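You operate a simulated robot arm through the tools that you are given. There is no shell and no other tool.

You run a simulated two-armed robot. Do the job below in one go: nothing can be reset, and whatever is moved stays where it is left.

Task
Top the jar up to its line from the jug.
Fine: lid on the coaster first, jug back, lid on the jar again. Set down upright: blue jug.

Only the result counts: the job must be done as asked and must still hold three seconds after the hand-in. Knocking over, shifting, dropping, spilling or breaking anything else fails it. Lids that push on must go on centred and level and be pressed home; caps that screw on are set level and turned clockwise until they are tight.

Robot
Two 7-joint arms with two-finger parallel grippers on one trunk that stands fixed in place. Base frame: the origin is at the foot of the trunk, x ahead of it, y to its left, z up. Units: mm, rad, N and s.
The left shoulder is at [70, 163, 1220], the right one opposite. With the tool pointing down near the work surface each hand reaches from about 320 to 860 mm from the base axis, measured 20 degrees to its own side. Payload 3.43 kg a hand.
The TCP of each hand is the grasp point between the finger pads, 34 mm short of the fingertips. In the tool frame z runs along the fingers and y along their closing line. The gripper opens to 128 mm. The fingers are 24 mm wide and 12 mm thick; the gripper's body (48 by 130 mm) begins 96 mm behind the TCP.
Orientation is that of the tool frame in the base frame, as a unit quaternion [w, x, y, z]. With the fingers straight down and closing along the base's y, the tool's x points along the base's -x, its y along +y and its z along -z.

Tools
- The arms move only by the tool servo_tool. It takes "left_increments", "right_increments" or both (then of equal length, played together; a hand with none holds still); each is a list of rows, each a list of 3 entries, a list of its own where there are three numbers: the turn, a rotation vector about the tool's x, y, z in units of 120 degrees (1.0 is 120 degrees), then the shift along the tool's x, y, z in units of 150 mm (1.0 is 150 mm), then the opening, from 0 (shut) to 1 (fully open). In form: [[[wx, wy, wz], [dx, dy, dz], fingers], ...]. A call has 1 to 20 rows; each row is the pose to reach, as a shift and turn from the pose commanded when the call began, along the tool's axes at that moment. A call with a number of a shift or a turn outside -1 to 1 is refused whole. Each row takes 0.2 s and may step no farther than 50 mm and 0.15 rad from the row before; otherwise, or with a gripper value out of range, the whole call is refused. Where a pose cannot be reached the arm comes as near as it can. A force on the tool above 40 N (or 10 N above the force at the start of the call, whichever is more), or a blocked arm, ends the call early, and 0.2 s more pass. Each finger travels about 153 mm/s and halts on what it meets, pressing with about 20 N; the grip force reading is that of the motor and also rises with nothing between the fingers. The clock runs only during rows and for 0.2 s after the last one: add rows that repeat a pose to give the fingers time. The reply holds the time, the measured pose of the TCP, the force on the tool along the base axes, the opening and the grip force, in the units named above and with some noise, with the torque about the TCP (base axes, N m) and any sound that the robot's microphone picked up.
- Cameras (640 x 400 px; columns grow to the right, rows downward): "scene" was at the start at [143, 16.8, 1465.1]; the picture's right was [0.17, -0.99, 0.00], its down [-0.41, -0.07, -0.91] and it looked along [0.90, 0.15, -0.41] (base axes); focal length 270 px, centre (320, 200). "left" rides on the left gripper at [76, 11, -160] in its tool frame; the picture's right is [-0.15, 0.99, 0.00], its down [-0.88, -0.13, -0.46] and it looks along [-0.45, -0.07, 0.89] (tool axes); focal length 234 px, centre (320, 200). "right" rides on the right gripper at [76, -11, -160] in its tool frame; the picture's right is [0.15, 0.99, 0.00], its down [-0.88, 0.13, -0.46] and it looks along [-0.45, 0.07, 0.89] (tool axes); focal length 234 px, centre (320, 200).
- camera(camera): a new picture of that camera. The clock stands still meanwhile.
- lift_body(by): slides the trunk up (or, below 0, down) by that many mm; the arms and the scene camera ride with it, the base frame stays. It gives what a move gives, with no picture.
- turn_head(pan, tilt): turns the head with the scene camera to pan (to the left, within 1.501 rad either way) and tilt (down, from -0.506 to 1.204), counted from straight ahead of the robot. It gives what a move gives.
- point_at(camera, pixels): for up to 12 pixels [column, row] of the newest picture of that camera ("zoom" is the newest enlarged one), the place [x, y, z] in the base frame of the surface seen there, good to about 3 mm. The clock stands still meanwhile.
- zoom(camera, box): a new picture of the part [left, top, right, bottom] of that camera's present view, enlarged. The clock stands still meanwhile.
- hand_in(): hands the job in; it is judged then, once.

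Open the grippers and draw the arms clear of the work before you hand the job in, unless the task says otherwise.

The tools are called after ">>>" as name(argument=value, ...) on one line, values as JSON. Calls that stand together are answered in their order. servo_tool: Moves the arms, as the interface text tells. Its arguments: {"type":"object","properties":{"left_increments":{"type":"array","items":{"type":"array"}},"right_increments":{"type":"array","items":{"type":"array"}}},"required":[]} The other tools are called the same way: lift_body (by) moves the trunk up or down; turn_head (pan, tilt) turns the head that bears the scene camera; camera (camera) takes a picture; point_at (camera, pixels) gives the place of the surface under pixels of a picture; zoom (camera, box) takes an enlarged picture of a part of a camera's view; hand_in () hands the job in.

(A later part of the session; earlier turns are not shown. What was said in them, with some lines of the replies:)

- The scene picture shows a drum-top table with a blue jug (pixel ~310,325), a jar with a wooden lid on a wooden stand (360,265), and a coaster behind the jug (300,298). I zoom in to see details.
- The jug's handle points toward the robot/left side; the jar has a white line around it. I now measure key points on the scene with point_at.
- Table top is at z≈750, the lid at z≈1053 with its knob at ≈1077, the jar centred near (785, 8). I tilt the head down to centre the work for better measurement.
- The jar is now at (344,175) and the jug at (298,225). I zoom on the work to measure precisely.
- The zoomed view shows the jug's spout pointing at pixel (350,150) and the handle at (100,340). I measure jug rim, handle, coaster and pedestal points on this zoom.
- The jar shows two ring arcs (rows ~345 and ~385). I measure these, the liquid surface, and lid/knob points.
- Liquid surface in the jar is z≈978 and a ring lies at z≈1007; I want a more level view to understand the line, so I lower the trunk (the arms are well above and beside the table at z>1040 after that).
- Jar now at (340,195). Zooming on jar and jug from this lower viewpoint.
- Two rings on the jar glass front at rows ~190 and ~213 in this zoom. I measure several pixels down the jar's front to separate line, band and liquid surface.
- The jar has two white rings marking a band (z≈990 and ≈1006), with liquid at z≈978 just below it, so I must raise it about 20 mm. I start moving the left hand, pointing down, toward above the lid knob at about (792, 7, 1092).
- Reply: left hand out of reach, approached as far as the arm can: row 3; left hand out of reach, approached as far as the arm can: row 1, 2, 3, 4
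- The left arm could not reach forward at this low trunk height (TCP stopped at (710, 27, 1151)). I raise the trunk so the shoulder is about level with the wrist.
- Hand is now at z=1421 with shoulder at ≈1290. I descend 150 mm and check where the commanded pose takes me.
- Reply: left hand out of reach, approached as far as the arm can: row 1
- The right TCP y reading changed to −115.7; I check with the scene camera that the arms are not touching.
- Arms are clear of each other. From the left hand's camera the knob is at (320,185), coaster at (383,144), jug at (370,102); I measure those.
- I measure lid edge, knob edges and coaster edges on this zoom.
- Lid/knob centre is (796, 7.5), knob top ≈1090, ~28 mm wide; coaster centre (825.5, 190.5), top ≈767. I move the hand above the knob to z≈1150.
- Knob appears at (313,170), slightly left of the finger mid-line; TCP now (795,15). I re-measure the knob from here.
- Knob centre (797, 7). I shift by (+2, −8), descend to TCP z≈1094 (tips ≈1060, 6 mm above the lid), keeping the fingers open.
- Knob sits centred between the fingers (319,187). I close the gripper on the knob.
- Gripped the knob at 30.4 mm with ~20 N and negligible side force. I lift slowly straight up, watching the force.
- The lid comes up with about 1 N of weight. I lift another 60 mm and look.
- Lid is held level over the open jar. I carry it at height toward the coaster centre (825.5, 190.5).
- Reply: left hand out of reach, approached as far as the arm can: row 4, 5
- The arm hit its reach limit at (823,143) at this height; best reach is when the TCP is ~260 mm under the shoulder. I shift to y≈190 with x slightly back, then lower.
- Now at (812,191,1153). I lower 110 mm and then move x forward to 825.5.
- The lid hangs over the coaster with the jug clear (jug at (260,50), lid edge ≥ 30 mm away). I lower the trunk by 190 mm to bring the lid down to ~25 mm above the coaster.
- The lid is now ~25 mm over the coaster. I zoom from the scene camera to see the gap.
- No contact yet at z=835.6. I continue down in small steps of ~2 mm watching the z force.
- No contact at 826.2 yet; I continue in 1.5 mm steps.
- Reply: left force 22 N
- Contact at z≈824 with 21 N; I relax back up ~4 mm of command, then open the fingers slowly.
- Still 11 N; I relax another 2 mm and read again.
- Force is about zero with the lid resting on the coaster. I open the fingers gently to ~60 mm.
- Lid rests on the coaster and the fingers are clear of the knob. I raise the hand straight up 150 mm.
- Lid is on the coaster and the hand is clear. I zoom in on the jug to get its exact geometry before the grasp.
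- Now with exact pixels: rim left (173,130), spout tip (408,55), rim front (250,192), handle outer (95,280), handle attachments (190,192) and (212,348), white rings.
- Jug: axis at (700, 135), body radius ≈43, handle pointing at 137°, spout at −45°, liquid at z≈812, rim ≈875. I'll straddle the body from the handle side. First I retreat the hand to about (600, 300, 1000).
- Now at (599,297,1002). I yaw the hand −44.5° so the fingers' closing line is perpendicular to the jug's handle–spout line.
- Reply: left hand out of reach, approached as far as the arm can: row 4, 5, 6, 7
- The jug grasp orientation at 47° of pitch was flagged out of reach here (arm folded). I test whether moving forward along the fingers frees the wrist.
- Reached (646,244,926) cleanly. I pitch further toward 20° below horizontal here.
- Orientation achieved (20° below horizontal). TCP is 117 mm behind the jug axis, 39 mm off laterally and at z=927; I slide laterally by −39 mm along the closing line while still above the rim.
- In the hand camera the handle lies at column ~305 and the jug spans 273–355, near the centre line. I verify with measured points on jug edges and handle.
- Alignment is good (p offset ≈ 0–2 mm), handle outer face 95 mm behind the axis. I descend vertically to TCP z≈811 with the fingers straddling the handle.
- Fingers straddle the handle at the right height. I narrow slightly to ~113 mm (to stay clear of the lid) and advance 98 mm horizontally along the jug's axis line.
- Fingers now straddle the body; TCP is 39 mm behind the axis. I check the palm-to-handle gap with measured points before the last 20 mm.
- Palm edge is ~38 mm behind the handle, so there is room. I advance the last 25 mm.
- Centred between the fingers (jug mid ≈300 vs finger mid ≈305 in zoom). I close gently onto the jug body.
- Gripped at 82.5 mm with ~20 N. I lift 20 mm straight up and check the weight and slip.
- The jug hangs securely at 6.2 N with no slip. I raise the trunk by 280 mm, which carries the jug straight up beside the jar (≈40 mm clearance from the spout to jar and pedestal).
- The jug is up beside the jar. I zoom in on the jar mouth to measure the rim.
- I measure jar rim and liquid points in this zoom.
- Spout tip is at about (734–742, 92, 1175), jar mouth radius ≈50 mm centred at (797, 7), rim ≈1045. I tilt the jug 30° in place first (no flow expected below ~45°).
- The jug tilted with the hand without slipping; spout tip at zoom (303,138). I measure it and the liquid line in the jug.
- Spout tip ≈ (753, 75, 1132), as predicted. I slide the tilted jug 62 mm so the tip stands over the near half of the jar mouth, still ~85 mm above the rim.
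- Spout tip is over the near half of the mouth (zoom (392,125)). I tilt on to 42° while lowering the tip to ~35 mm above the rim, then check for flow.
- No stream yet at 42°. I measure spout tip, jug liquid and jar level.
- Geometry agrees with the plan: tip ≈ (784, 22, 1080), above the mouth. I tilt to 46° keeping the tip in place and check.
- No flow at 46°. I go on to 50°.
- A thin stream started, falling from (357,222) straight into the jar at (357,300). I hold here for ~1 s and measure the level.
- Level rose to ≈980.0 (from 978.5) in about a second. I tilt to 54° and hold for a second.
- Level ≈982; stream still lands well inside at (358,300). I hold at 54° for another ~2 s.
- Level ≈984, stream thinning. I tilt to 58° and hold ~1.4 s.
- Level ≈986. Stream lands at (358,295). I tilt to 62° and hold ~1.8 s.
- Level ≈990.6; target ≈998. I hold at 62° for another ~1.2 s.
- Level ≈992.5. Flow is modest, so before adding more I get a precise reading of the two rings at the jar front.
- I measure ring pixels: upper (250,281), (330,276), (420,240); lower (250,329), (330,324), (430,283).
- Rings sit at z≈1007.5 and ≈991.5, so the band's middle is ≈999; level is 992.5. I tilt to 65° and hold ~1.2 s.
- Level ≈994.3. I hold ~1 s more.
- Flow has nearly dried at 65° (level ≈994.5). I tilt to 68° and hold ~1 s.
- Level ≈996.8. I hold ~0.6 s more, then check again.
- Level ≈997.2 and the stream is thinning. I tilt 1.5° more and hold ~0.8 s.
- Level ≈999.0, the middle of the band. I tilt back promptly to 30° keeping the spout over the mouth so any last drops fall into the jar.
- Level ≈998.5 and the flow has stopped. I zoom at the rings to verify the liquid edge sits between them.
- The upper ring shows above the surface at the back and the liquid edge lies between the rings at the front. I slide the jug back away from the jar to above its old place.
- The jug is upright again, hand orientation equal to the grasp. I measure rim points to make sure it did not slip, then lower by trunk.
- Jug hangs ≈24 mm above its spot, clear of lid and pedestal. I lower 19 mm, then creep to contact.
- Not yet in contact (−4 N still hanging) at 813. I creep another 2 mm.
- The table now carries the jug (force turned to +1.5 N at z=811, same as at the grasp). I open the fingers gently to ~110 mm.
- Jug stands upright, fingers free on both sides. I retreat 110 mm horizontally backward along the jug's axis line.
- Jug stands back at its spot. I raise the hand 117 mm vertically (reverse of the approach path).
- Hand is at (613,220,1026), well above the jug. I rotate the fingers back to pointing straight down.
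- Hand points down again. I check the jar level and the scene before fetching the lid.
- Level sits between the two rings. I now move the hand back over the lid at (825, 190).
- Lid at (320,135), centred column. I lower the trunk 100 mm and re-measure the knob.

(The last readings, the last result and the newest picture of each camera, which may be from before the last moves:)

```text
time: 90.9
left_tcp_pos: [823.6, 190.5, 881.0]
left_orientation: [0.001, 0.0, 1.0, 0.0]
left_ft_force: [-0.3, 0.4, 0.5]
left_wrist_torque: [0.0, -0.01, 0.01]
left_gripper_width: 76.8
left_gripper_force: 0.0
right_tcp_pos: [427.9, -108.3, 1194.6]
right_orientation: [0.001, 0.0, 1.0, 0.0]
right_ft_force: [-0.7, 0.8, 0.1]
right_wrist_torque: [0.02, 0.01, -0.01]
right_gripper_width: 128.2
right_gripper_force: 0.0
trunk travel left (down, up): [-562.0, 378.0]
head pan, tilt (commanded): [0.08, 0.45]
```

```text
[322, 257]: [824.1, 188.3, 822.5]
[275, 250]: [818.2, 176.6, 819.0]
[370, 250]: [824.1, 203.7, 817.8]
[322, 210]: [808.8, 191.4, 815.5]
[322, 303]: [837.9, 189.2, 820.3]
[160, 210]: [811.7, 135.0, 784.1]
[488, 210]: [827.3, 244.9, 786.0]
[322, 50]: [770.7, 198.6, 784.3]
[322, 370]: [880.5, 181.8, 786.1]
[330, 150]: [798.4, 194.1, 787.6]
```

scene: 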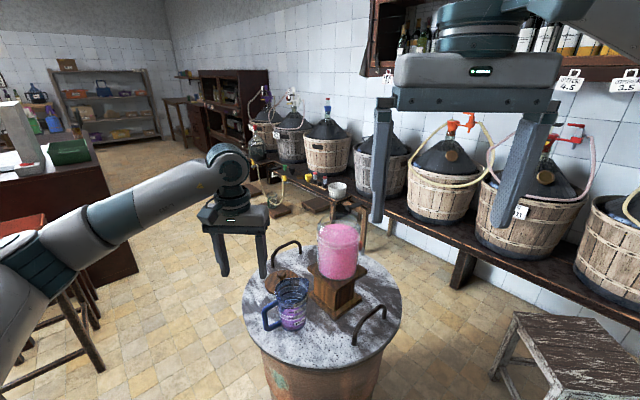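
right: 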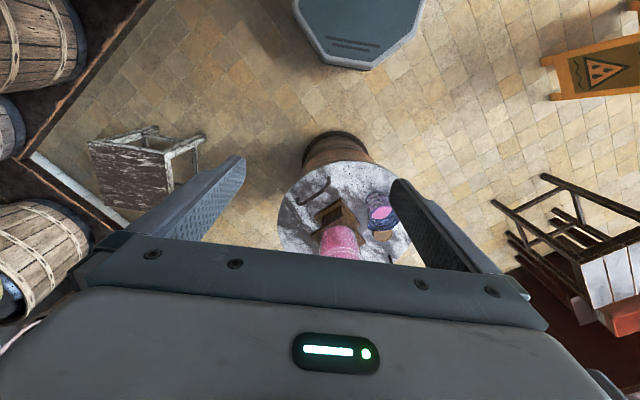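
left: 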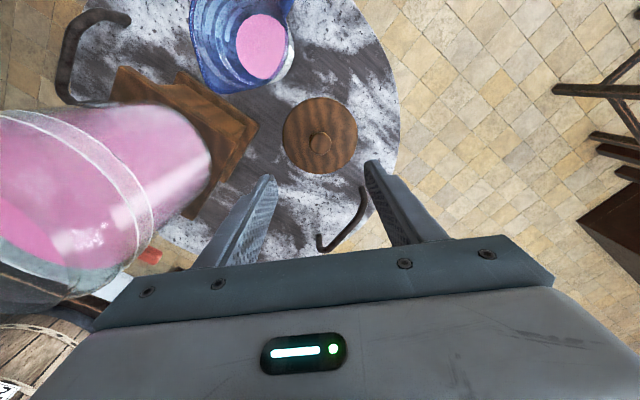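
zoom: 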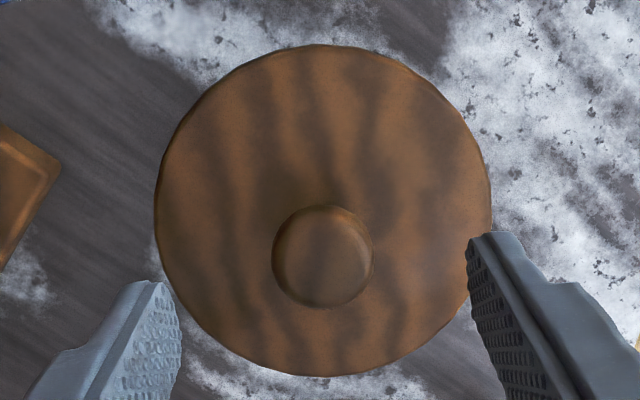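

Knob centre (824, 190), lid top ≈785. I descend 56 mm to z≈825 and close on the knob.

>>> servo_tool(left_increments=[[[0, 0, 0], [-0.005, 0, 0.12], 0.6], [[0, 0, 0], [-0.005, 0, 0.25], 0.6], [[0, 0, 0], [-0.005, 0, 0.373], 0.6], [[0, 0, 0], [-0.005, 0, 0.373], 0.6]])

>>> servo_tool(left_increments=[[[0, 0, 0], [0, 0, 0], 0.4], [[0, 0, 0], [0, 0, 0], 0.3], [[0, 0, 0], [0, 0, 0], 0.25], [[0, 0, 0], [0, 0, 0], 0.2], [[0, 0, 0], [0, 0, 0], 0.05], [[0, 0, 0], [0, 0, 0], 0.0]])

```text
time: 91.9
left_tcp_pos: [824.1, 190.5, 826.0]
left_orientation: [0.0, -0.001, 1.0, 0.001]
left_ft_force: [0.3, 0.6, 1.2]
left_wrist_torque: [0.0, -0.03, -0.02]
left_gripper_width: 76.8
left_gripper_force: 0.2
right_tcp_pos: [428.3, -105.8, 1193.5]
right_orientation: [0.0, 0.0, 1.0, 0.001]
right_ft_force: [1.5, 0.3, 0.6]
right_wrist_torque: [0.03, -0.02, 0.04]
right_gripper_width: 127.9
right_gripper_force: 0.1
trunk travel left (down, up): [-562.0, 378.0]
head pan, tilt (commanded): [0.08, 0.45]
```

```text
time: 93.3
left_tcp_pos: [826.4, 190.2, 824.8]
left_orientation: [0.0, 0.0, 1.0, 0.0]
left_ft_force: [0.6, 0.5, 0.6]
left_wrist_torque: [-0.04, 0.02, 0.01]
left_gripper_width: 30.4
left_gripper_force: 19.9
right_tcp_pos: [427.7, -107.9, 1193.1]
right_orientation: [0.0, 0.0, 1.0, 0.001]
right_ft_force: [0.2, 0.0, 0.1]
right_wrist_torque: [0.01, 0.0, 0.02]
right_gripper_width: 127.9
right_gripper_force: 0.2
trunk travel left (down, up): [-562.0, 378.0]
head pan, tilt (commanded): [0.08, 0.45]
```

Knob gripped at 30.4 mm. I lift 20 mm gently, then raise the trunk.

>>> servo_tool(left_increments=[[[0, 0, 0], [0, 0, -0.03], 0.0], [[0, 0, 0], [0, 0, -0.08], 0.0], [[0, 0, 0], [0, 0, -0.14], 0.0], [[0, 0, 0], [0, 0, -0.14], 0.0]])

>>> zoom(camera="scene", box=[240, 215, 336, 275])

```text
time: 94.3
left_tcp_pos: [825.7, 189.6, 845.4]
left_orientation: [0.0, -0.001, 1.0, 0.001]
left_ft_force: [-1.0, -0.4, -0.5]
left_wrist_torque: [0.03, 0.0, -0.02]
left_gripper_width: 30.4
left_gripper_force: 19.8
right_tcp_pos: [428.2, -106.9, 1193.4]
right_orientation: [-0.001, 0.0, 1.0, 0.0]
right_ft_force: [-0.2, 0.6, 0.6]
right_wrist_torque: [0.01, 0.0, 0.01]
right_gripper_width: 127.9
right_gripper_force: 0.1
trunk travel left (down, up): [-562.0, 378.0]
head pan, tilt (commanded): [0.08, 0.45]
```

```text
6.67 times, centred on (288, 245) of scene
```

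zoom: 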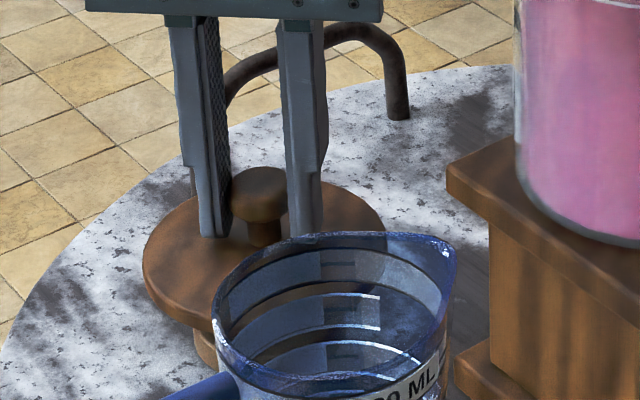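

Lid is lifted from the coaster. I raise the trunk by 300 mm so the lid clears the jar rim.

>>> lift_body(by=300)

>>> servo_tool(left_increments=[[[0, 0, 0], [0.03, -0.2, 0], 0.0], [[0, 0, 0], [0.07, -0.45, 0], 0.0], [[0, 0, 0], [0.11, -0.7, 0], 0.0], [[0, 0, 0], [0.14, -0.9, 0], 0.0], [[0, 0, 0], [0.14, -0.9, 0], 0.0]])

>>> camera(camera="left")

```text
time: 97.3
left_tcp_pos: [825.0, 190.0, 1146.1]
left_orientation: [-0.001, 0.0, 1.0, 0.0]
left_ft_force: [0.4, -0.5, -0.4]
left_wrist_torque: [0.0, 0.0, -0.01]
left_gripper_width: 30.4
left_gripper_force: 19.4
right_tcp_pos: [428.4, -108.1, 1493.8]
right_orientation: [0.001, -0.001, 1.0, 0.001]
right_ft_force: [-0.2, 0.1, -0.6]
right_wrist_torque: [0.01, 0.01, -0.01]
right_gripper_width: 128.0
right_gripper_force: 0.1
trunk travel left (down, up): [-862.0, 78.0]
head pan, tilt (commanded): [0.08, 0.45]
```

```text
time: 98.5
left_tcp_pos: [804.4, 55.6, 1146.2]
left_orientation: [0.0, -0.001, 1.0, 0.0]
left_ft_force: [0.6, 0.1, -0.2]
left_wrist_torque: [-0.01, -0.04, 0.0]
left_gripper_width: 30.3
left_gripper_force: 20.1
right_tcp_pos: [428.0, -106.8, 1493.1]
right_orientation: [0.0, 0.0, 1.0, 0.001]
right_ft_force: [0.7, 0.8, -0.5]
right_wrist_torque: [-0.02, -0.01, 0.03]
right_gripper_width: 128.0
right_gripper_force: 0.0
trunk travel left (down, up): [-862.0, 78.0]
head pan, tilt (commanded): [0.08, 0.45]
```

```text
taken
```

left: 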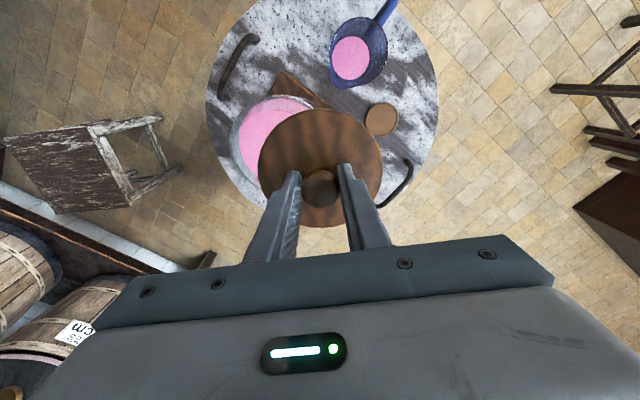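

Lid is 48 mm short of the jar centre in y. I measure lid and knob position relative to the TCP (804.4, 55.6) from the hand camera.

>>> zoom(camera="left", box=[240, 95, 400, 235])

```text
2.86 times, centred on (320, 165) of left
```

zoom: 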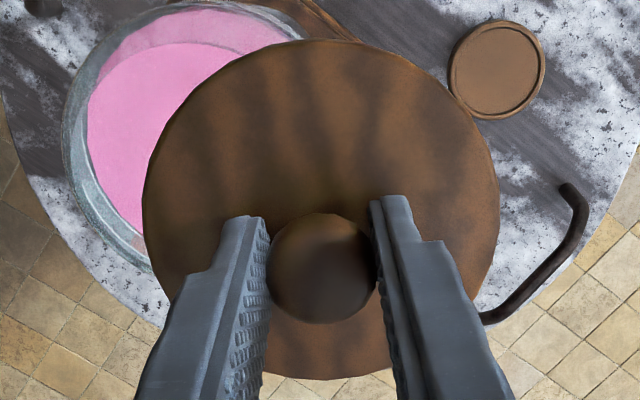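

>>> point_at(camera="zoom", pixels=[[148, 200], [495, 200], [321, 45], [321, 375], [160, 130], [478, 130], [165, 270], [480, 270], [322, 220], [322, 318], [322, 268]])

```text
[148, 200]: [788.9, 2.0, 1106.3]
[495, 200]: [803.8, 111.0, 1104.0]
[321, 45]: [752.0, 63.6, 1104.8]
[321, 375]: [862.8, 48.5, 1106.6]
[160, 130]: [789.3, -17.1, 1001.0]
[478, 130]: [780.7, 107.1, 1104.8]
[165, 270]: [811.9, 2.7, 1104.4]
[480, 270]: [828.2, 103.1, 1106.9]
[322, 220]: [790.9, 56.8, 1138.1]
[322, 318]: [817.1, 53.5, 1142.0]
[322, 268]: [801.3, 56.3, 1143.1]
```

Lid centre is within ~1 mm of the TCP. I move to above the jar centre: TCP (796.6, 7.8).

>>> servo_tool(left_increments=[[[0, 0, 0], [0.017, -0.1, 0], 0.0], [[0, 0, 0], [0.035, -0.22, 0], 0.0], [[0, 0, 0], [0.052, -0.319, 0], 0.0], [[0, 0, 0], [0.052, -0.319, 0], 0.0], [[0, 0, 0], [0.052, -0.319, 0], 0.0]])

>>> turn_head(pan=0.03, tilt=0.6)

>>> camera(camera="left")

>>> camera(camera="scene")

```text
time: 99.7
left_tcp_pos: [797.2, 8.0, 1146.1]
left_orientation: [0.0, -0.001, 1.0, 0.001]
left_ft_force: [-0.3, -0.2, -0.1]
left_wrist_torque: [0.04, 0.02, -0.03]
left_gripper_width: 30.5
left_gripper_force: 19.9
right_tcp_pos: [428.4, -107.4, 1493.2]
right_orientation: [0.0, -0.001, 1.0, 0.0]
right_ft_force: [-1.4, 0.3, -0.3]
right_wrist_torque: [0.0, -0.01, -0.02]
right_gripper_width: 127.9
right_gripper_force: 0.0
trunk travel left (down, up): [-862.0, 78.0]
head pan, tilt (commanded): [0.08, 0.45]
```

```text
time: 100.4
left_tcp_pos: [796.7, 8.0, 1145.3]
left_orientation: [0.0, 0.0, 1.0, 0.0]
left_ft_force: [0.3, 0.7, -0.3]
left_wrist_torque: [0.01, 0.0, 0.0]
left_gripper_width: 30.5
left_gripper_force: 19.6
right_tcp_pos: [428.7, -107.6, 1494.1]
right_orientation: [0.0, 0.0, 1.0, 0.0]
right_ft_force: [0.5, -0.1, -0.4]
right_wrist_torque: [0.0, -0.03, 0.0]
right_gripper_width: 128.1
right_gripper_force: 0.1
trunk travel left (down, up): [-862.0, 78.0]
head pan, tilt (commanded): [0.03, 0.6]
```

```text
taken
```

left: 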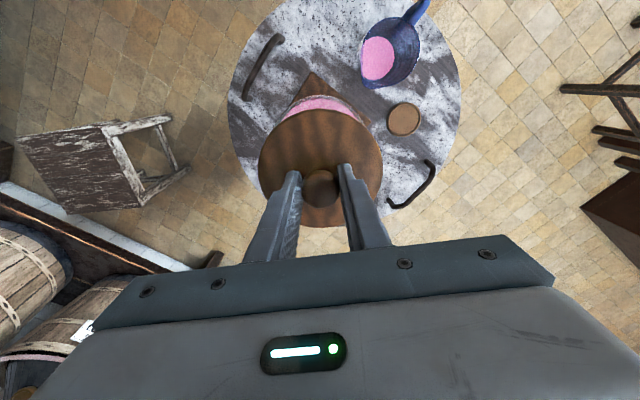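

```text
taken
```

scene: 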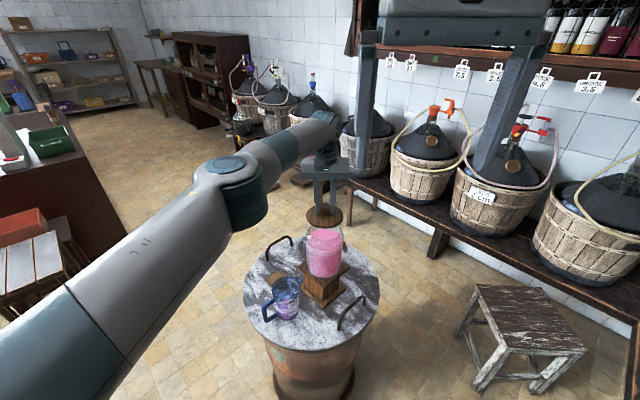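

>>> zoom(camera="scene", box=[276, 170, 372, 290])

```text
3.33 times, centred on (324, 230) of scene
```

zoom: 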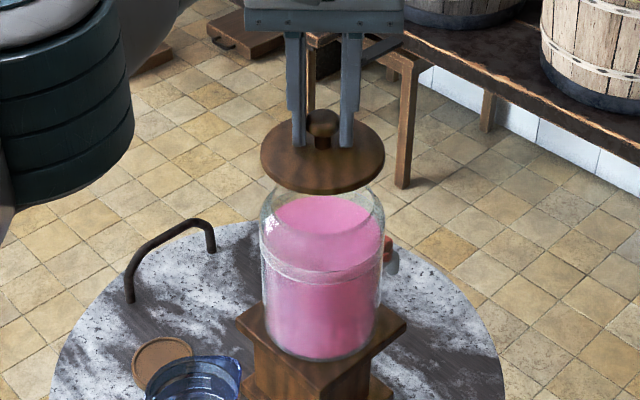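

Lid is level above the jar. I descend to TCP z≈1105 and then creep while watching the force.

>>> servo_tool(left_increments=[[[0, 0, 0], [0, 0, 0.07], 0.0], [[0, 0, 0], [0, 0, 0.14], 0.0], [[0, 0, 0], [0, 0, 0.21], 0.0], [[0, 0, 0], [0, 0, 0.24], 0.0], [[0, 0, 0], [0, 0, 0.24], 0.0]])

>>> zoom(camera="scene", box=[292, 195, 356, 235])

```text
time: 101.6
left_tcp_pos: [796.9, 7.6, 1110.6]
left_orientation: [0.0, 0.0, 1.0, 0.0]
left_ft_force: [0.7, -0.1, -0.4]
left_wrist_torque: [0.03, 0.01, -0.02]
left_gripper_width: 30.4
left_gripper_force: 20.1
right_tcp_pos: [428.4, -107.8, 1493.5]
right_orientation: [0.001, 0.0, 1.0, 0.0]
right_ft_force: [-0.2, -0.3, 0.0]
right_wrist_torque: [0.0, 0.0, 0.0]
right_gripper_width: 128.0
right_gripper_force: 0.0
trunk travel left (down, up): [-862.0, 78.0]
head pan, tilt (commanded): [0.03, 0.6]
```

```text
10.00 times, centred on (324, 215) of scene
```

zoom: 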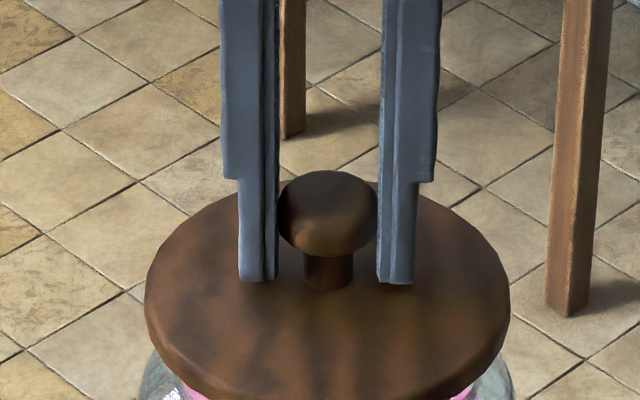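

Lid and jar edges look concentric (lid 147–510, jar 137–513). I creep down in 1.5 mm rows.

>>> servo_tool(left_increments=[[[0, 0, 0], [0, 0, 0.01], 0.0], [[0, 0, 0], [0, 0, 0.02], 0.0], [[0, 0, 0], [0, 0, 0.03], 0.0], [[0, 0, 0], [0, 0, 0.04], 0.0]])

>>> servo_tool(left_increments=[[[0, 0, 0], [0, 0, 0.01], 0.0], [[0, 0, 0], [0, 0, 0.02], 0.0], [[0, 0, 0], [0, 0, 0.02], 0.0]])

```text
time: 102.6
left_tcp_pos: [797.3, 7.3, 1105.2]
left_orientation: [0.0, 0.0, 1.0, 0.0]
left_ft_force: [0.1, -0.4, -0.5]
left_wrist_torque: [0.01, -0.01, 0.0]
left_gripper_width: 30.6
left_gripper_force: 20.6
right_tcp_pos: [429.3, -106.0, 1493.6]
right_orientation: [0.0, 0.0, 1.0, 0.0]
right_ft_force: [0.8, 0.5, -0.3]
right_wrist_torque: [-0.02, 0.02, -0.01]
right_gripper_width: 128.0
right_gripper_force: 0.1
trunk travel left (down, up): [-862.0, 78.0]
head pan, tilt (commanded): [0.03, 0.6]
```

```text
time: 103.4
left_tcp_pos: [797.3, 7.9, 1101.3]
left_orientation: [0.0, 0.0, 1.0, 0.0]
left_ft_force: [0.6, -0.3, -0.7]
left_wrist_torque: [-0.04, -0.02, -0.01]
left_gripper_width: 30.7
left_gripper_force: 20.3
right_tcp_pos: [427.1, -108.1, 1493.3]
right_orientation: [0.001, 0.0, 1.0, 0.0]
right_ft_force: [-0.1, 0.4, 0.1]
right_wrist_torque: [0.02, -0.01, -0.01]
right_gripper_width: 128.3
right_gripper_force: 0.1
trunk travel left (down, up): [-862.0, 78.0]
head pan, tilt (commanded): [0.03, 0.6]
```

No contact at 1101.3; continuing in small steps toward the expected seat at ≈1094.

>>> servo_tool(left_increments=[[[0, 0, 0], [0, 0, 0.01], 0.0], [[0, 0, 0], [0, 0, 0.02], 0.0], [[0, 0, 0], [0, 0, 0.02], 0.0]])

>>> servo_tool(left_increments=[[[0, 0, 0], [0, 0, 0.01], 0.0], [[0, 0, 0], [0, 0, 0.016], 0.0], [[0, 0, 0], [0, 0, 0.016], 0.0]])

```text
time: 104.2
left_tcp_pos: [797.5, 7.7, 1098.1]
left_orientation: [0.0, -0.001, 1.0, 0.0]
left_ft_force: [-0.4, 0.0, -1.1]
left_wrist_torque: [-0.01, 0.0, 0.03]
left_gripper_width: 30.6
left_gripper_force: 19.7
right_tcp_pos: [428.6, -107.1, 1493.3]
right_orientation: [0.0, 0.0, 1.0, 0.0]
right_ft_force: [0.3, -0.6, -0.3]
right_wrist_torque: [0.03, 0.0, -0.01]
right_gripper_width: 128.1
right_gripper_force: 0.1
trunk travel left (down, up): [-862.0, 78.0]
head pan, tilt (commanded): [0.03, 0.6]
```

```text
time: 105.0
left_tcp_pos: [797.3, 7.1, 1095.8]
left_orientation: [0.0, -0.001, 1.0, 0.0]
left_ft_force: [0.2, 0.3, -0.3]
left_wrist_torque: [0.02, -0.02, 0.0]
left_gripper_width: 30.5
left_gripper_force: 19.9
right_tcp_pos: [428.0, -108.0, 1493.2]
right_orientation: [-0.001, -0.001, 1.0, 0.001]
right_ft_force: [-0.1, 0.7, 0.5]
right_wrist_torque: [0.01, 0.01, -0.01]
right_gripper_width: 127.9
right_gripper_force: 0.2
trunk travel left (down, up): [-862.0, 78.0]
head pan, tilt (commanded): [0.03, 0.6]
```

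Now at 1095.8 with no rim contact, so the lid's plug is in the mouth. I go down 1 mm at a time to seat it.

>>> servo_tool(left_increments=[[[0, 0, 0], [0, 0, 0.007], 0.0], [[0, 0, 0], [0, 0, 0.007], 0.0]])

>>> servo_tool(left_increments=[[[0, 0, 0], [0, 0, 0.007], 0.0], [[0, 0, 0], [0, 0, 0.007], 0.0]])

```text
time: 105.6
left_tcp_pos: [797.3, 8.1, 1094.8]
left_orientation: [-0.001, -0.001, 1.0, 0.001]
left_ft_force: [0.2, 0.1, -0.2]
left_wrist_torque: [-0.02, 0.0, -0.01]
left_gripper_width: 30.4
left_gripper_force: 19.4
right_tcp_pos: [428.3, -107.2, 1493.0]
right_orientation: [0.0, 0.0, 1.0, 0.0]
right_ft_force: [-0.1, 0.2, 0.7]
right_wrist_torque: [0.03, 0.0, 0.01]
right_gripper_width: 128.2
right_gripper_force: 0.0
trunk travel left (down, up): [-862.0, 78.0]
head pan, tilt (commanded): [0.03, 0.6]
```

```text
time: 106.2
left_tcp_pos: [798.2, 7.2, 1094.4]
left_orientation: [0.0, -0.001, 1.0, 0.001]
left_ft_force: [1.8, 0.1, 4.1]
left_wrist_torque: [0.03, 0.12, -0.04]
left_gripper_width: 30.8
left_gripper_force: 20.3
right_tcp_pos: [426.2, -107.4, 1493.8]
right_orientation: [0.0, 0.001, 1.0, 0.001]
right_ft_force: [-0.5, 0.0, 0.1]
right_wrist_torque: [-0.02, 0.01, -0.02]
right_gripper_width: 128.0
right_gripper_force: 0.0
trunk travel left (down, up): [-862.0, 78.0]
head pan, tilt (commanded): [0.03, 0.6]
```

Seated contact at 1094.4 (4 N). I press 2–3 mm more of command for ~20 N to push it home.

>>> servo_tool(left_increments=[[[0, 0, 0], [0, 0, 0.007], 0.0], [[0, 0, 0], [0, 0, 0.014], 0.0], [[0, 0, 0], [0, 0, 0.014], 0.0]])

```text
time: 107.0
left_tcp_pos: [796.8, 6.9, 1093.6]
left_orientation: [0.002, -0.001, 1.0, 0.0]
left_ft_force: [8.5, 0.7, 21.1]
left_wrist_torque: [0.01, -0.2, 0.04]
left_gripper_width: 30.9
left_gripper_force: 20.2
right_tcp_pos: [426.5, -107.3, 1493.8]
right_orientation: [0.001, 0.001, 1.0, 0.0]
right_ft_force: [0.5, 0.3, -0.5]
right_wrist_torque: [0.0, 0.02, 0.0]
right_gripper_width: 128.0
right_gripper_force: 0.0
trunk travel left (down, up): [-862.0, 78.0]
head pan, tilt (commanded): [0.03, 0.6]
```

Pressed with 21 N, no further travel. I relax to near-zero force and then inspect the lid.

>>> servo_tool(left_increments=[[[0, 0, 0], [0, 0, -0.014], 0.0], [[0, 0, 0], [0, 0, -0.021], 0.0], [[0, 0, 0], [0, 0, -0.021], 0.0]])

>>> zoom(camera="scene", box=[292, 205, 356, 245])

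>>> zoom(camera="left", box=[240, 95, 400, 235])

```text
time: 107.8
left_tcp_pos: [796.6, 7.1, 1092.8]
left_orientation: [-0.001, 0.0, 1.0, 0.001]
left_ft_force: [-0.5, -0.7, 1.8]
left_wrist_torque: [0.01, -0.1, 0.03]
left_gripper_width: 30.8
left_gripper_force: 20.0
right_tcp_pos: [427.8, -107.3, 1492.8]
right_orientation: [0.0, 0.0, 1.0, 0.0]
right_ft_force: [0.8, 0.0, -0.7]
right_wrist_torque: [0.03, -0.01, 0.0]
right_gripper_width: 127.9
right_gripper_force: 0.0
trunk travel left (down, up): [-862.0, 78.0]
head pan, tilt (commanded): [0.03, 0.6]
```

```text
10.00 times, centred on (324, 225) of scene
```

zoom: 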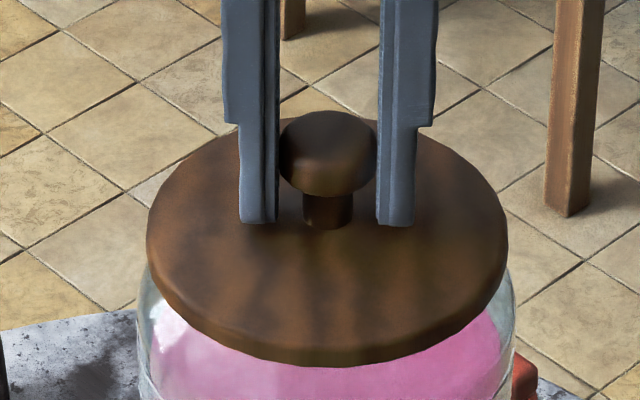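

```text
2.86 times, centred on (320, 165) of left
```

zoom: 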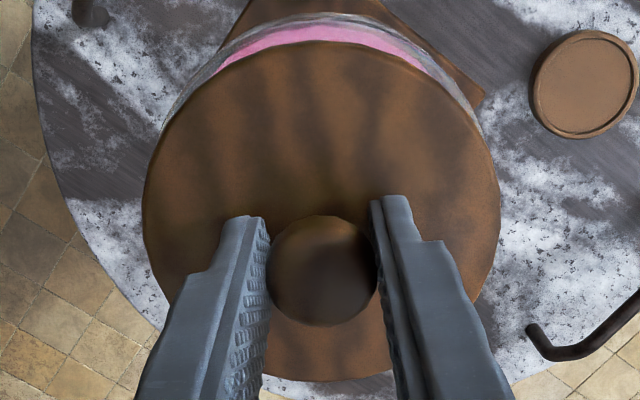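

The TCP is at 1092.8, matching the original 1093.5. I measure lid-top heights and edges for levelness.

>>> point_at(camera="zoom", pixels=[[148, 200], [495, 200], [321, 45], [321, 375], [200, 150], [440, 150], [321, 100], [200, 250], [460, 250], [250, 100], [400, 100]])

```text
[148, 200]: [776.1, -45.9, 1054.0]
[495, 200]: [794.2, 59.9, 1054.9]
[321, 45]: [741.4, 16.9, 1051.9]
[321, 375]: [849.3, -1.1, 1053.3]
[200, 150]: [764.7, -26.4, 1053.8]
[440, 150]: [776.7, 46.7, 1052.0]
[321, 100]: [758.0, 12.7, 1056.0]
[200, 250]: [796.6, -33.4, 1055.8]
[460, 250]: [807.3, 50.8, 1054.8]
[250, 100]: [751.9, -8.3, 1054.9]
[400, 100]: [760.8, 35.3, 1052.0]
```

Lid top is ≈1054 all over, level and same as originally. I open the fingers gently.

>>> servo_tool(left_increments=[[[0, 0, 0], [0, 0, 0], 0.27], [[0, 0, 0], [0, 0, 0], 0.32], [[0, 0, 0], [0, 0, 0], 0.4], [[0, 0, 0], [0, 0, 0], 0.45], [[0, 0, 0], [0, 0, 0], 0.45]])

>>> servo_tool(left_increments=[[[0, 0, 0], [0, 0, -0.1], 0.45], [[0, 0, 0], [0, 0, -0.25], 0.45], [[0, 0, 0], [0, 0, -0.4], 0.45], [[0, 0, 0], [0, 0, -0.4], 0.45]])

>>> zoom(camera="scene", box=[276, 195, 372, 275])

>>> zoom(camera="left", box=[240, 75, 400, 235])

```text
time: 109.0
left_tcp_pos: [796.7, 6.7, 1093.9]
left_orientation: [0.0, -0.002, 1.0, 0.0]
left_ft_force: [-0.1, 1.3, -0.2]
left_wrist_torque: [0.03, 0.02, 0.05]
left_gripper_width: 57.5
left_gripper_force: 0.2
right_tcp_pos: [428.1, -107.8, 1494.2]
right_orientation: [0.0, 0.0, 1.0, 0.0]
right_ft_force: [0.7, 0.2, 0.0]
right_wrist_torque: [0.0, 0.01, -0.01]
right_gripper_width: 128.2
right_gripper_force: 0.1
trunk travel left (down, up): [-862.0, 78.0]
head pan, tilt (commanded): [0.03, 0.6]
```

```text
time: 110.0
left_tcp_pos: [798.4, 8.9, 1155.2]
left_orientation: [0.0, 0.0, 1.0, 0.0]
left_ft_force: [0.2, -0.1, 0.6]
left_wrist_torque: [-0.02, 0.0, 0.01]
left_gripper_width: 57.4
left_gripper_force: 0.0
right_tcp_pos: [428.7, -107.2, 1493.1]
right_orientation: [0.0, 0.0, 1.0, 0.0]
right_ft_force: [-0.8, 0.5, 0.1]
right_wrist_torque: [-0.01, -0.01, 0.01]
right_gripper_width: 128.2
right_gripper_force: 0.1
trunk travel left (down, up): [-862.0, 78.0]
head pan, tilt (commanded): [0.03, 0.6]
```

```text
5.00 times, centred on (324, 235) of scene
```

zoom: 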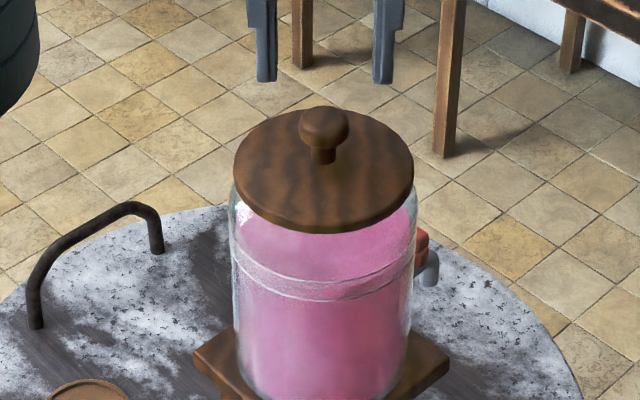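

```text
2.50 times, centred on (320, 155) of left
```

zoom: 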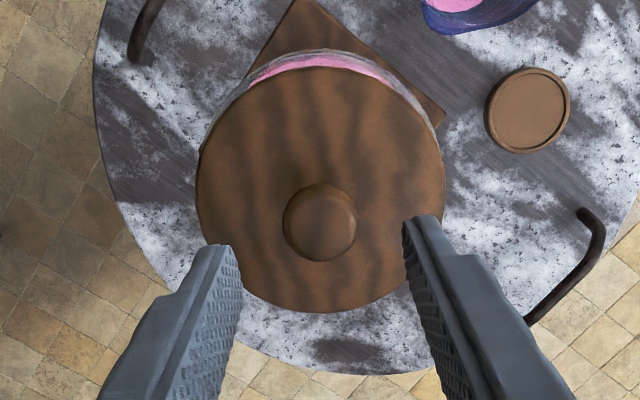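

Lid sits centred and level (lid 233–414, jar 230–417 in the scene zoom). I measure the lid position once more to confirm nothing shifted.

>>> point_at(camera="zoom", pixels=[[201, 185], [442, 185], [321, 72], [321, 308], [284, 222], [356, 222], [320, 187], [320, 258], [320, 222], [230, 250], [400, 120]])

```text
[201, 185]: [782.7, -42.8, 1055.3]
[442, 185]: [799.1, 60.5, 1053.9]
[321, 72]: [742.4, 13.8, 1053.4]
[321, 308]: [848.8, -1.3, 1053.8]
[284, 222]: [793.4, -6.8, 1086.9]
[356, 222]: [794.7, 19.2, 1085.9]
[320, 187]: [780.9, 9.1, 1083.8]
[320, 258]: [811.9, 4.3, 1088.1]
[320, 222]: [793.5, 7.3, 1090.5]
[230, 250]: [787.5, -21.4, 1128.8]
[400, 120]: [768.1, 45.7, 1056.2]
```

Lid and jar are where they were originally. I withdraw the left arm up, back and to the left.

>>> servo_tool(left_increments=[[[0, 0, 0], [0, 0, -0.25], 0.6], [[0, 0, 0], [0.1, 0, -0.5], 0.8], [[0, 0, 0], [0.3, 0.1, -0.7], 1.0], [[0, 0, 0], [0.5, 0.3, -0.8], 1.0], [[0, 0, 0], [0.7, 0.5, -0.8], 1.0], [[0, 0, 0], [0.9, 0.7, -0.8], 1.0], [[0, 0, 0], [0.9, 0.7, -0.8], 1.0]])

>>> servo_tool(left_increments=[[[0, 0, 0], [0.05, 0.25, 0], 1.0], [[0, 0, 0], [0.1, 0.5, 0], 1.0], [[0, 0, 0], [0.15, 0.75, 0], 1.0], [[0, 0, 0], [0.2, 1.0, 0], 1.0], [[0, 0, 0], [0.2, 1.0, 0], 1.0]])

>>> camera(camera="scene")

```text
time: 111.6
left_tcp_pos: [661.2, 113.8, 1273.3]
left_orientation: [0.0, -0.001, 1.0, 0.0]
left_ft_force: [0.9, -0.2, 0.1]
left_wrist_torque: [0.04, 0.01, 0.01]
left_gripper_width: 128.1
left_gripper_force: 0.0
right_tcp_pos: [427.0, -107.9, 1493.6]
right_orientation: [0.0, 0.0, 1.0, 0.0]
right_ft_force: [-0.2, 0.1, -0.6]
right_wrist_torque: [0.05, 0.02, 0.0]
right_gripper_width: 127.9
right_gripper_force: 0.2
trunk travel left (down, up): [-862.0, 78.0]
head pan, tilt (commanded): [0.03, 0.6]
```

```text
time: 112.8
left_tcp_pos: [631.9, 263.3, 1273.6]
left_orientation: [0.0, 0.0, 1.0, 0.001]
left_ft_force: [0.1, -0.5, 0.5]
left_wrist_torque: [0.0, -0.03, 0.01]
left_gripper_width: 127.8
left_gripper_force: 0.0
right_tcp_pos: [428.1, -107.9, 1493.4]
right_orientation: [0.0, 0.001, 1.0, 0.0]
right_ft_force: [-1.5, 0.8, 0.7]
right_wrist_torque: [0.01, 0.02, -0.03]
right_gripper_width: 128.0
right_gripper_force: 0.0
trunk travel left (down, up): [-862.0, 78.0]
head pan, tilt (commanded): [0.03, 0.6]
```

```text
taken
```

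scene: 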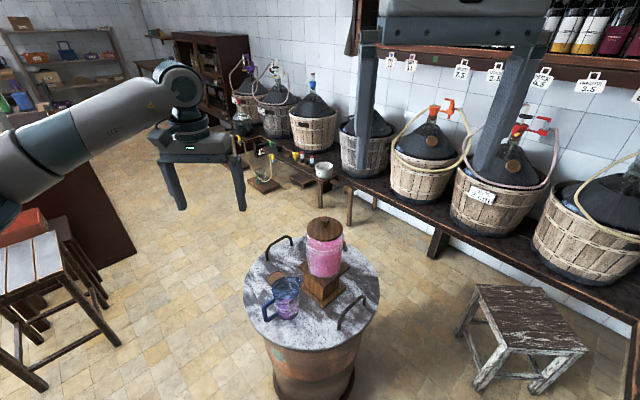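

Arm is clear. I zoom on the final state of jar and jug.

>>> zoom(camera="scene", box=[290, 205, 362, 290])

>>> zoom(camera="scene", box=[240, 255, 336, 325])

```text
4.71 times, centred on (326, 248) of scene
```

zoom: 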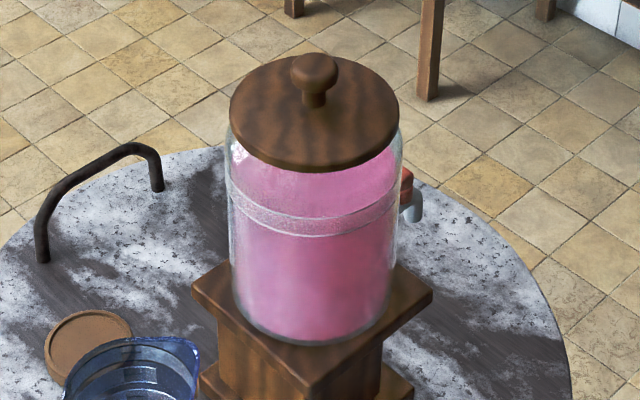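

```text
5.71 times, centred on (288, 290) of scene
```

zoom: 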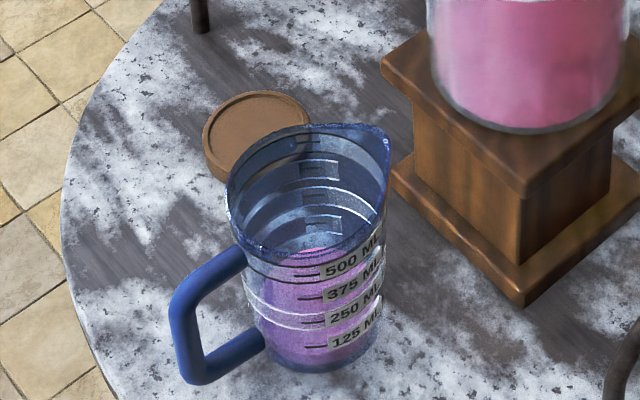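

Everything looks in order. For a last check of the level against the rings I lower the trunk 250 mm (hands stay well above the table) and look from a flatter angle.

>>> lift_body(by=-250)

>>> turn_head(pan=0.03, tilt=0.5)

>>> camera(camera="scene")

>>> zoom(camera="scene", box=[284, 160, 364, 240])

```text
time: 115.4
left_tcp_pos: [631.1, 261.8, 1025.0]
left_orientation: [0.0, 0.0, 1.0, 0.0]
left_ft_force: [-0.4, 0.2, -0.2]
left_wrist_torque: [0.01, -0.01, 0.02]
left_gripper_width: 127.9
left_gripper_force: 0.1
right_tcp_pos: [428.2, -106.7, 1244.0]
right_orientation: [-0.001, 0.001, 1.0, 0.0]
right_ft_force: [-0.4, 0.2, -0.7]
right_wrist_torque: [-0.04, -0.03, 0.03]
right_gripper_width: 128.4
right_gripper_force: 0.0
trunk travel left (down, up): [-612.0, 328.0]
head pan, tilt (commanded): [0.03, 0.6]
```

```text
time: 116.0
left_tcp_pos: [632.5, 262.3, 1024.3]
left_orientation: [0.0, 0.0, 1.0, 0.001]
left_ft_force: [0.1, 0.0, 0.6]
left_wrist_torque: [0.0, 0.02, 0.02]
left_gripper_width: 128.1
left_gripper_force: 0.1
right_tcp_pos: [428.4, -107.7, 1242.5]
right_orientation: [0.0, -0.001, 1.0, 0.0]
right_ft_force: [0.9, -0.4, 0.1]
right_wrist_torque: [0.02, 0.01, 0.01]
right_gripper_width: 128.1
right_gripper_force: 0.0
trunk travel left (down, up): [-612.0, 328.0]
head pan, tilt (commanded): [0.03, 0.499]
```

```text
taken
```

scene: 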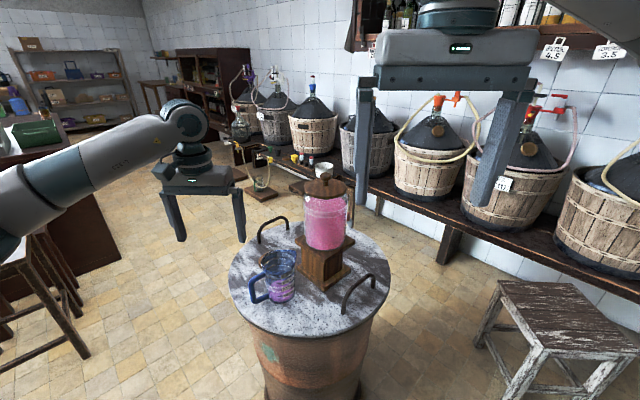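

```text
5.00 times, centred on (324, 200) of scene
```

zoom: 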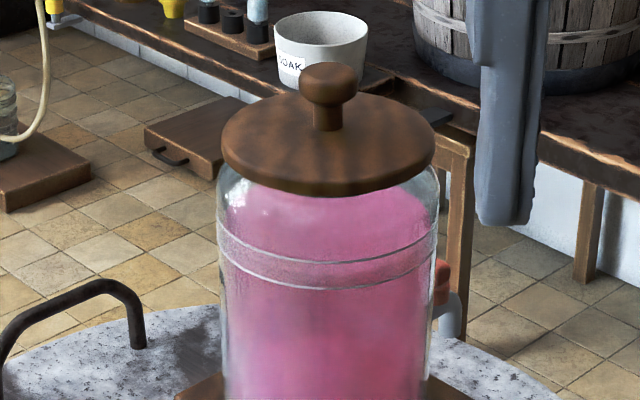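

The liquid edge shows between the rings at the front. One last numeric check of the surface height.

>>> point_at(camera="zoom", pixels=[[300, 225], [340, 225], [380, 225], [300, 240], [340, 240], [380, 235], [260, 220], [330, 262], [330, 289], [330, 275], [330, 310]])

```text
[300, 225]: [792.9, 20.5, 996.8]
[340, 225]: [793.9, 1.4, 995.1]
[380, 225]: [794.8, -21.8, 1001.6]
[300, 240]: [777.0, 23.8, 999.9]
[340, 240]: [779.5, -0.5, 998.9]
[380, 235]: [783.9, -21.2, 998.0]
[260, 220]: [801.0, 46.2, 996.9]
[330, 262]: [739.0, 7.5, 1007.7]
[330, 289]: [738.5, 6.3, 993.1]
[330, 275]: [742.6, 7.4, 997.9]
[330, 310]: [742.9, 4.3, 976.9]
```

The surface reads ≈998 mm and the rings ≈993 and ≈1007.5, so the level is in the band. The lid is seated, the jug is upright at its place, and both hands are open and clear, so I hand in.

>>> hand_in()

```text
The job is handed in.
```

The jar is topped up to its line. Its level measured about 998 mm, between the two rings at roughly 992 mm and 1007 mm.

- **Lid:** It went on the coaster while I poured. It is now back on the jar, level and centred, and I pressed it down with about 21 N. It sits at the same height as before I took it off.
- **Jug:** The blue jug stands upright back in its original spot, with some liquid left in it.
- **Spills:** I saw nothing spilled, and nothing else looked moved in the last pictures.

Both grippers were open and clear of the table when I handed the job in. I haven't had the judge's result, only the confirmation that it was handed in.
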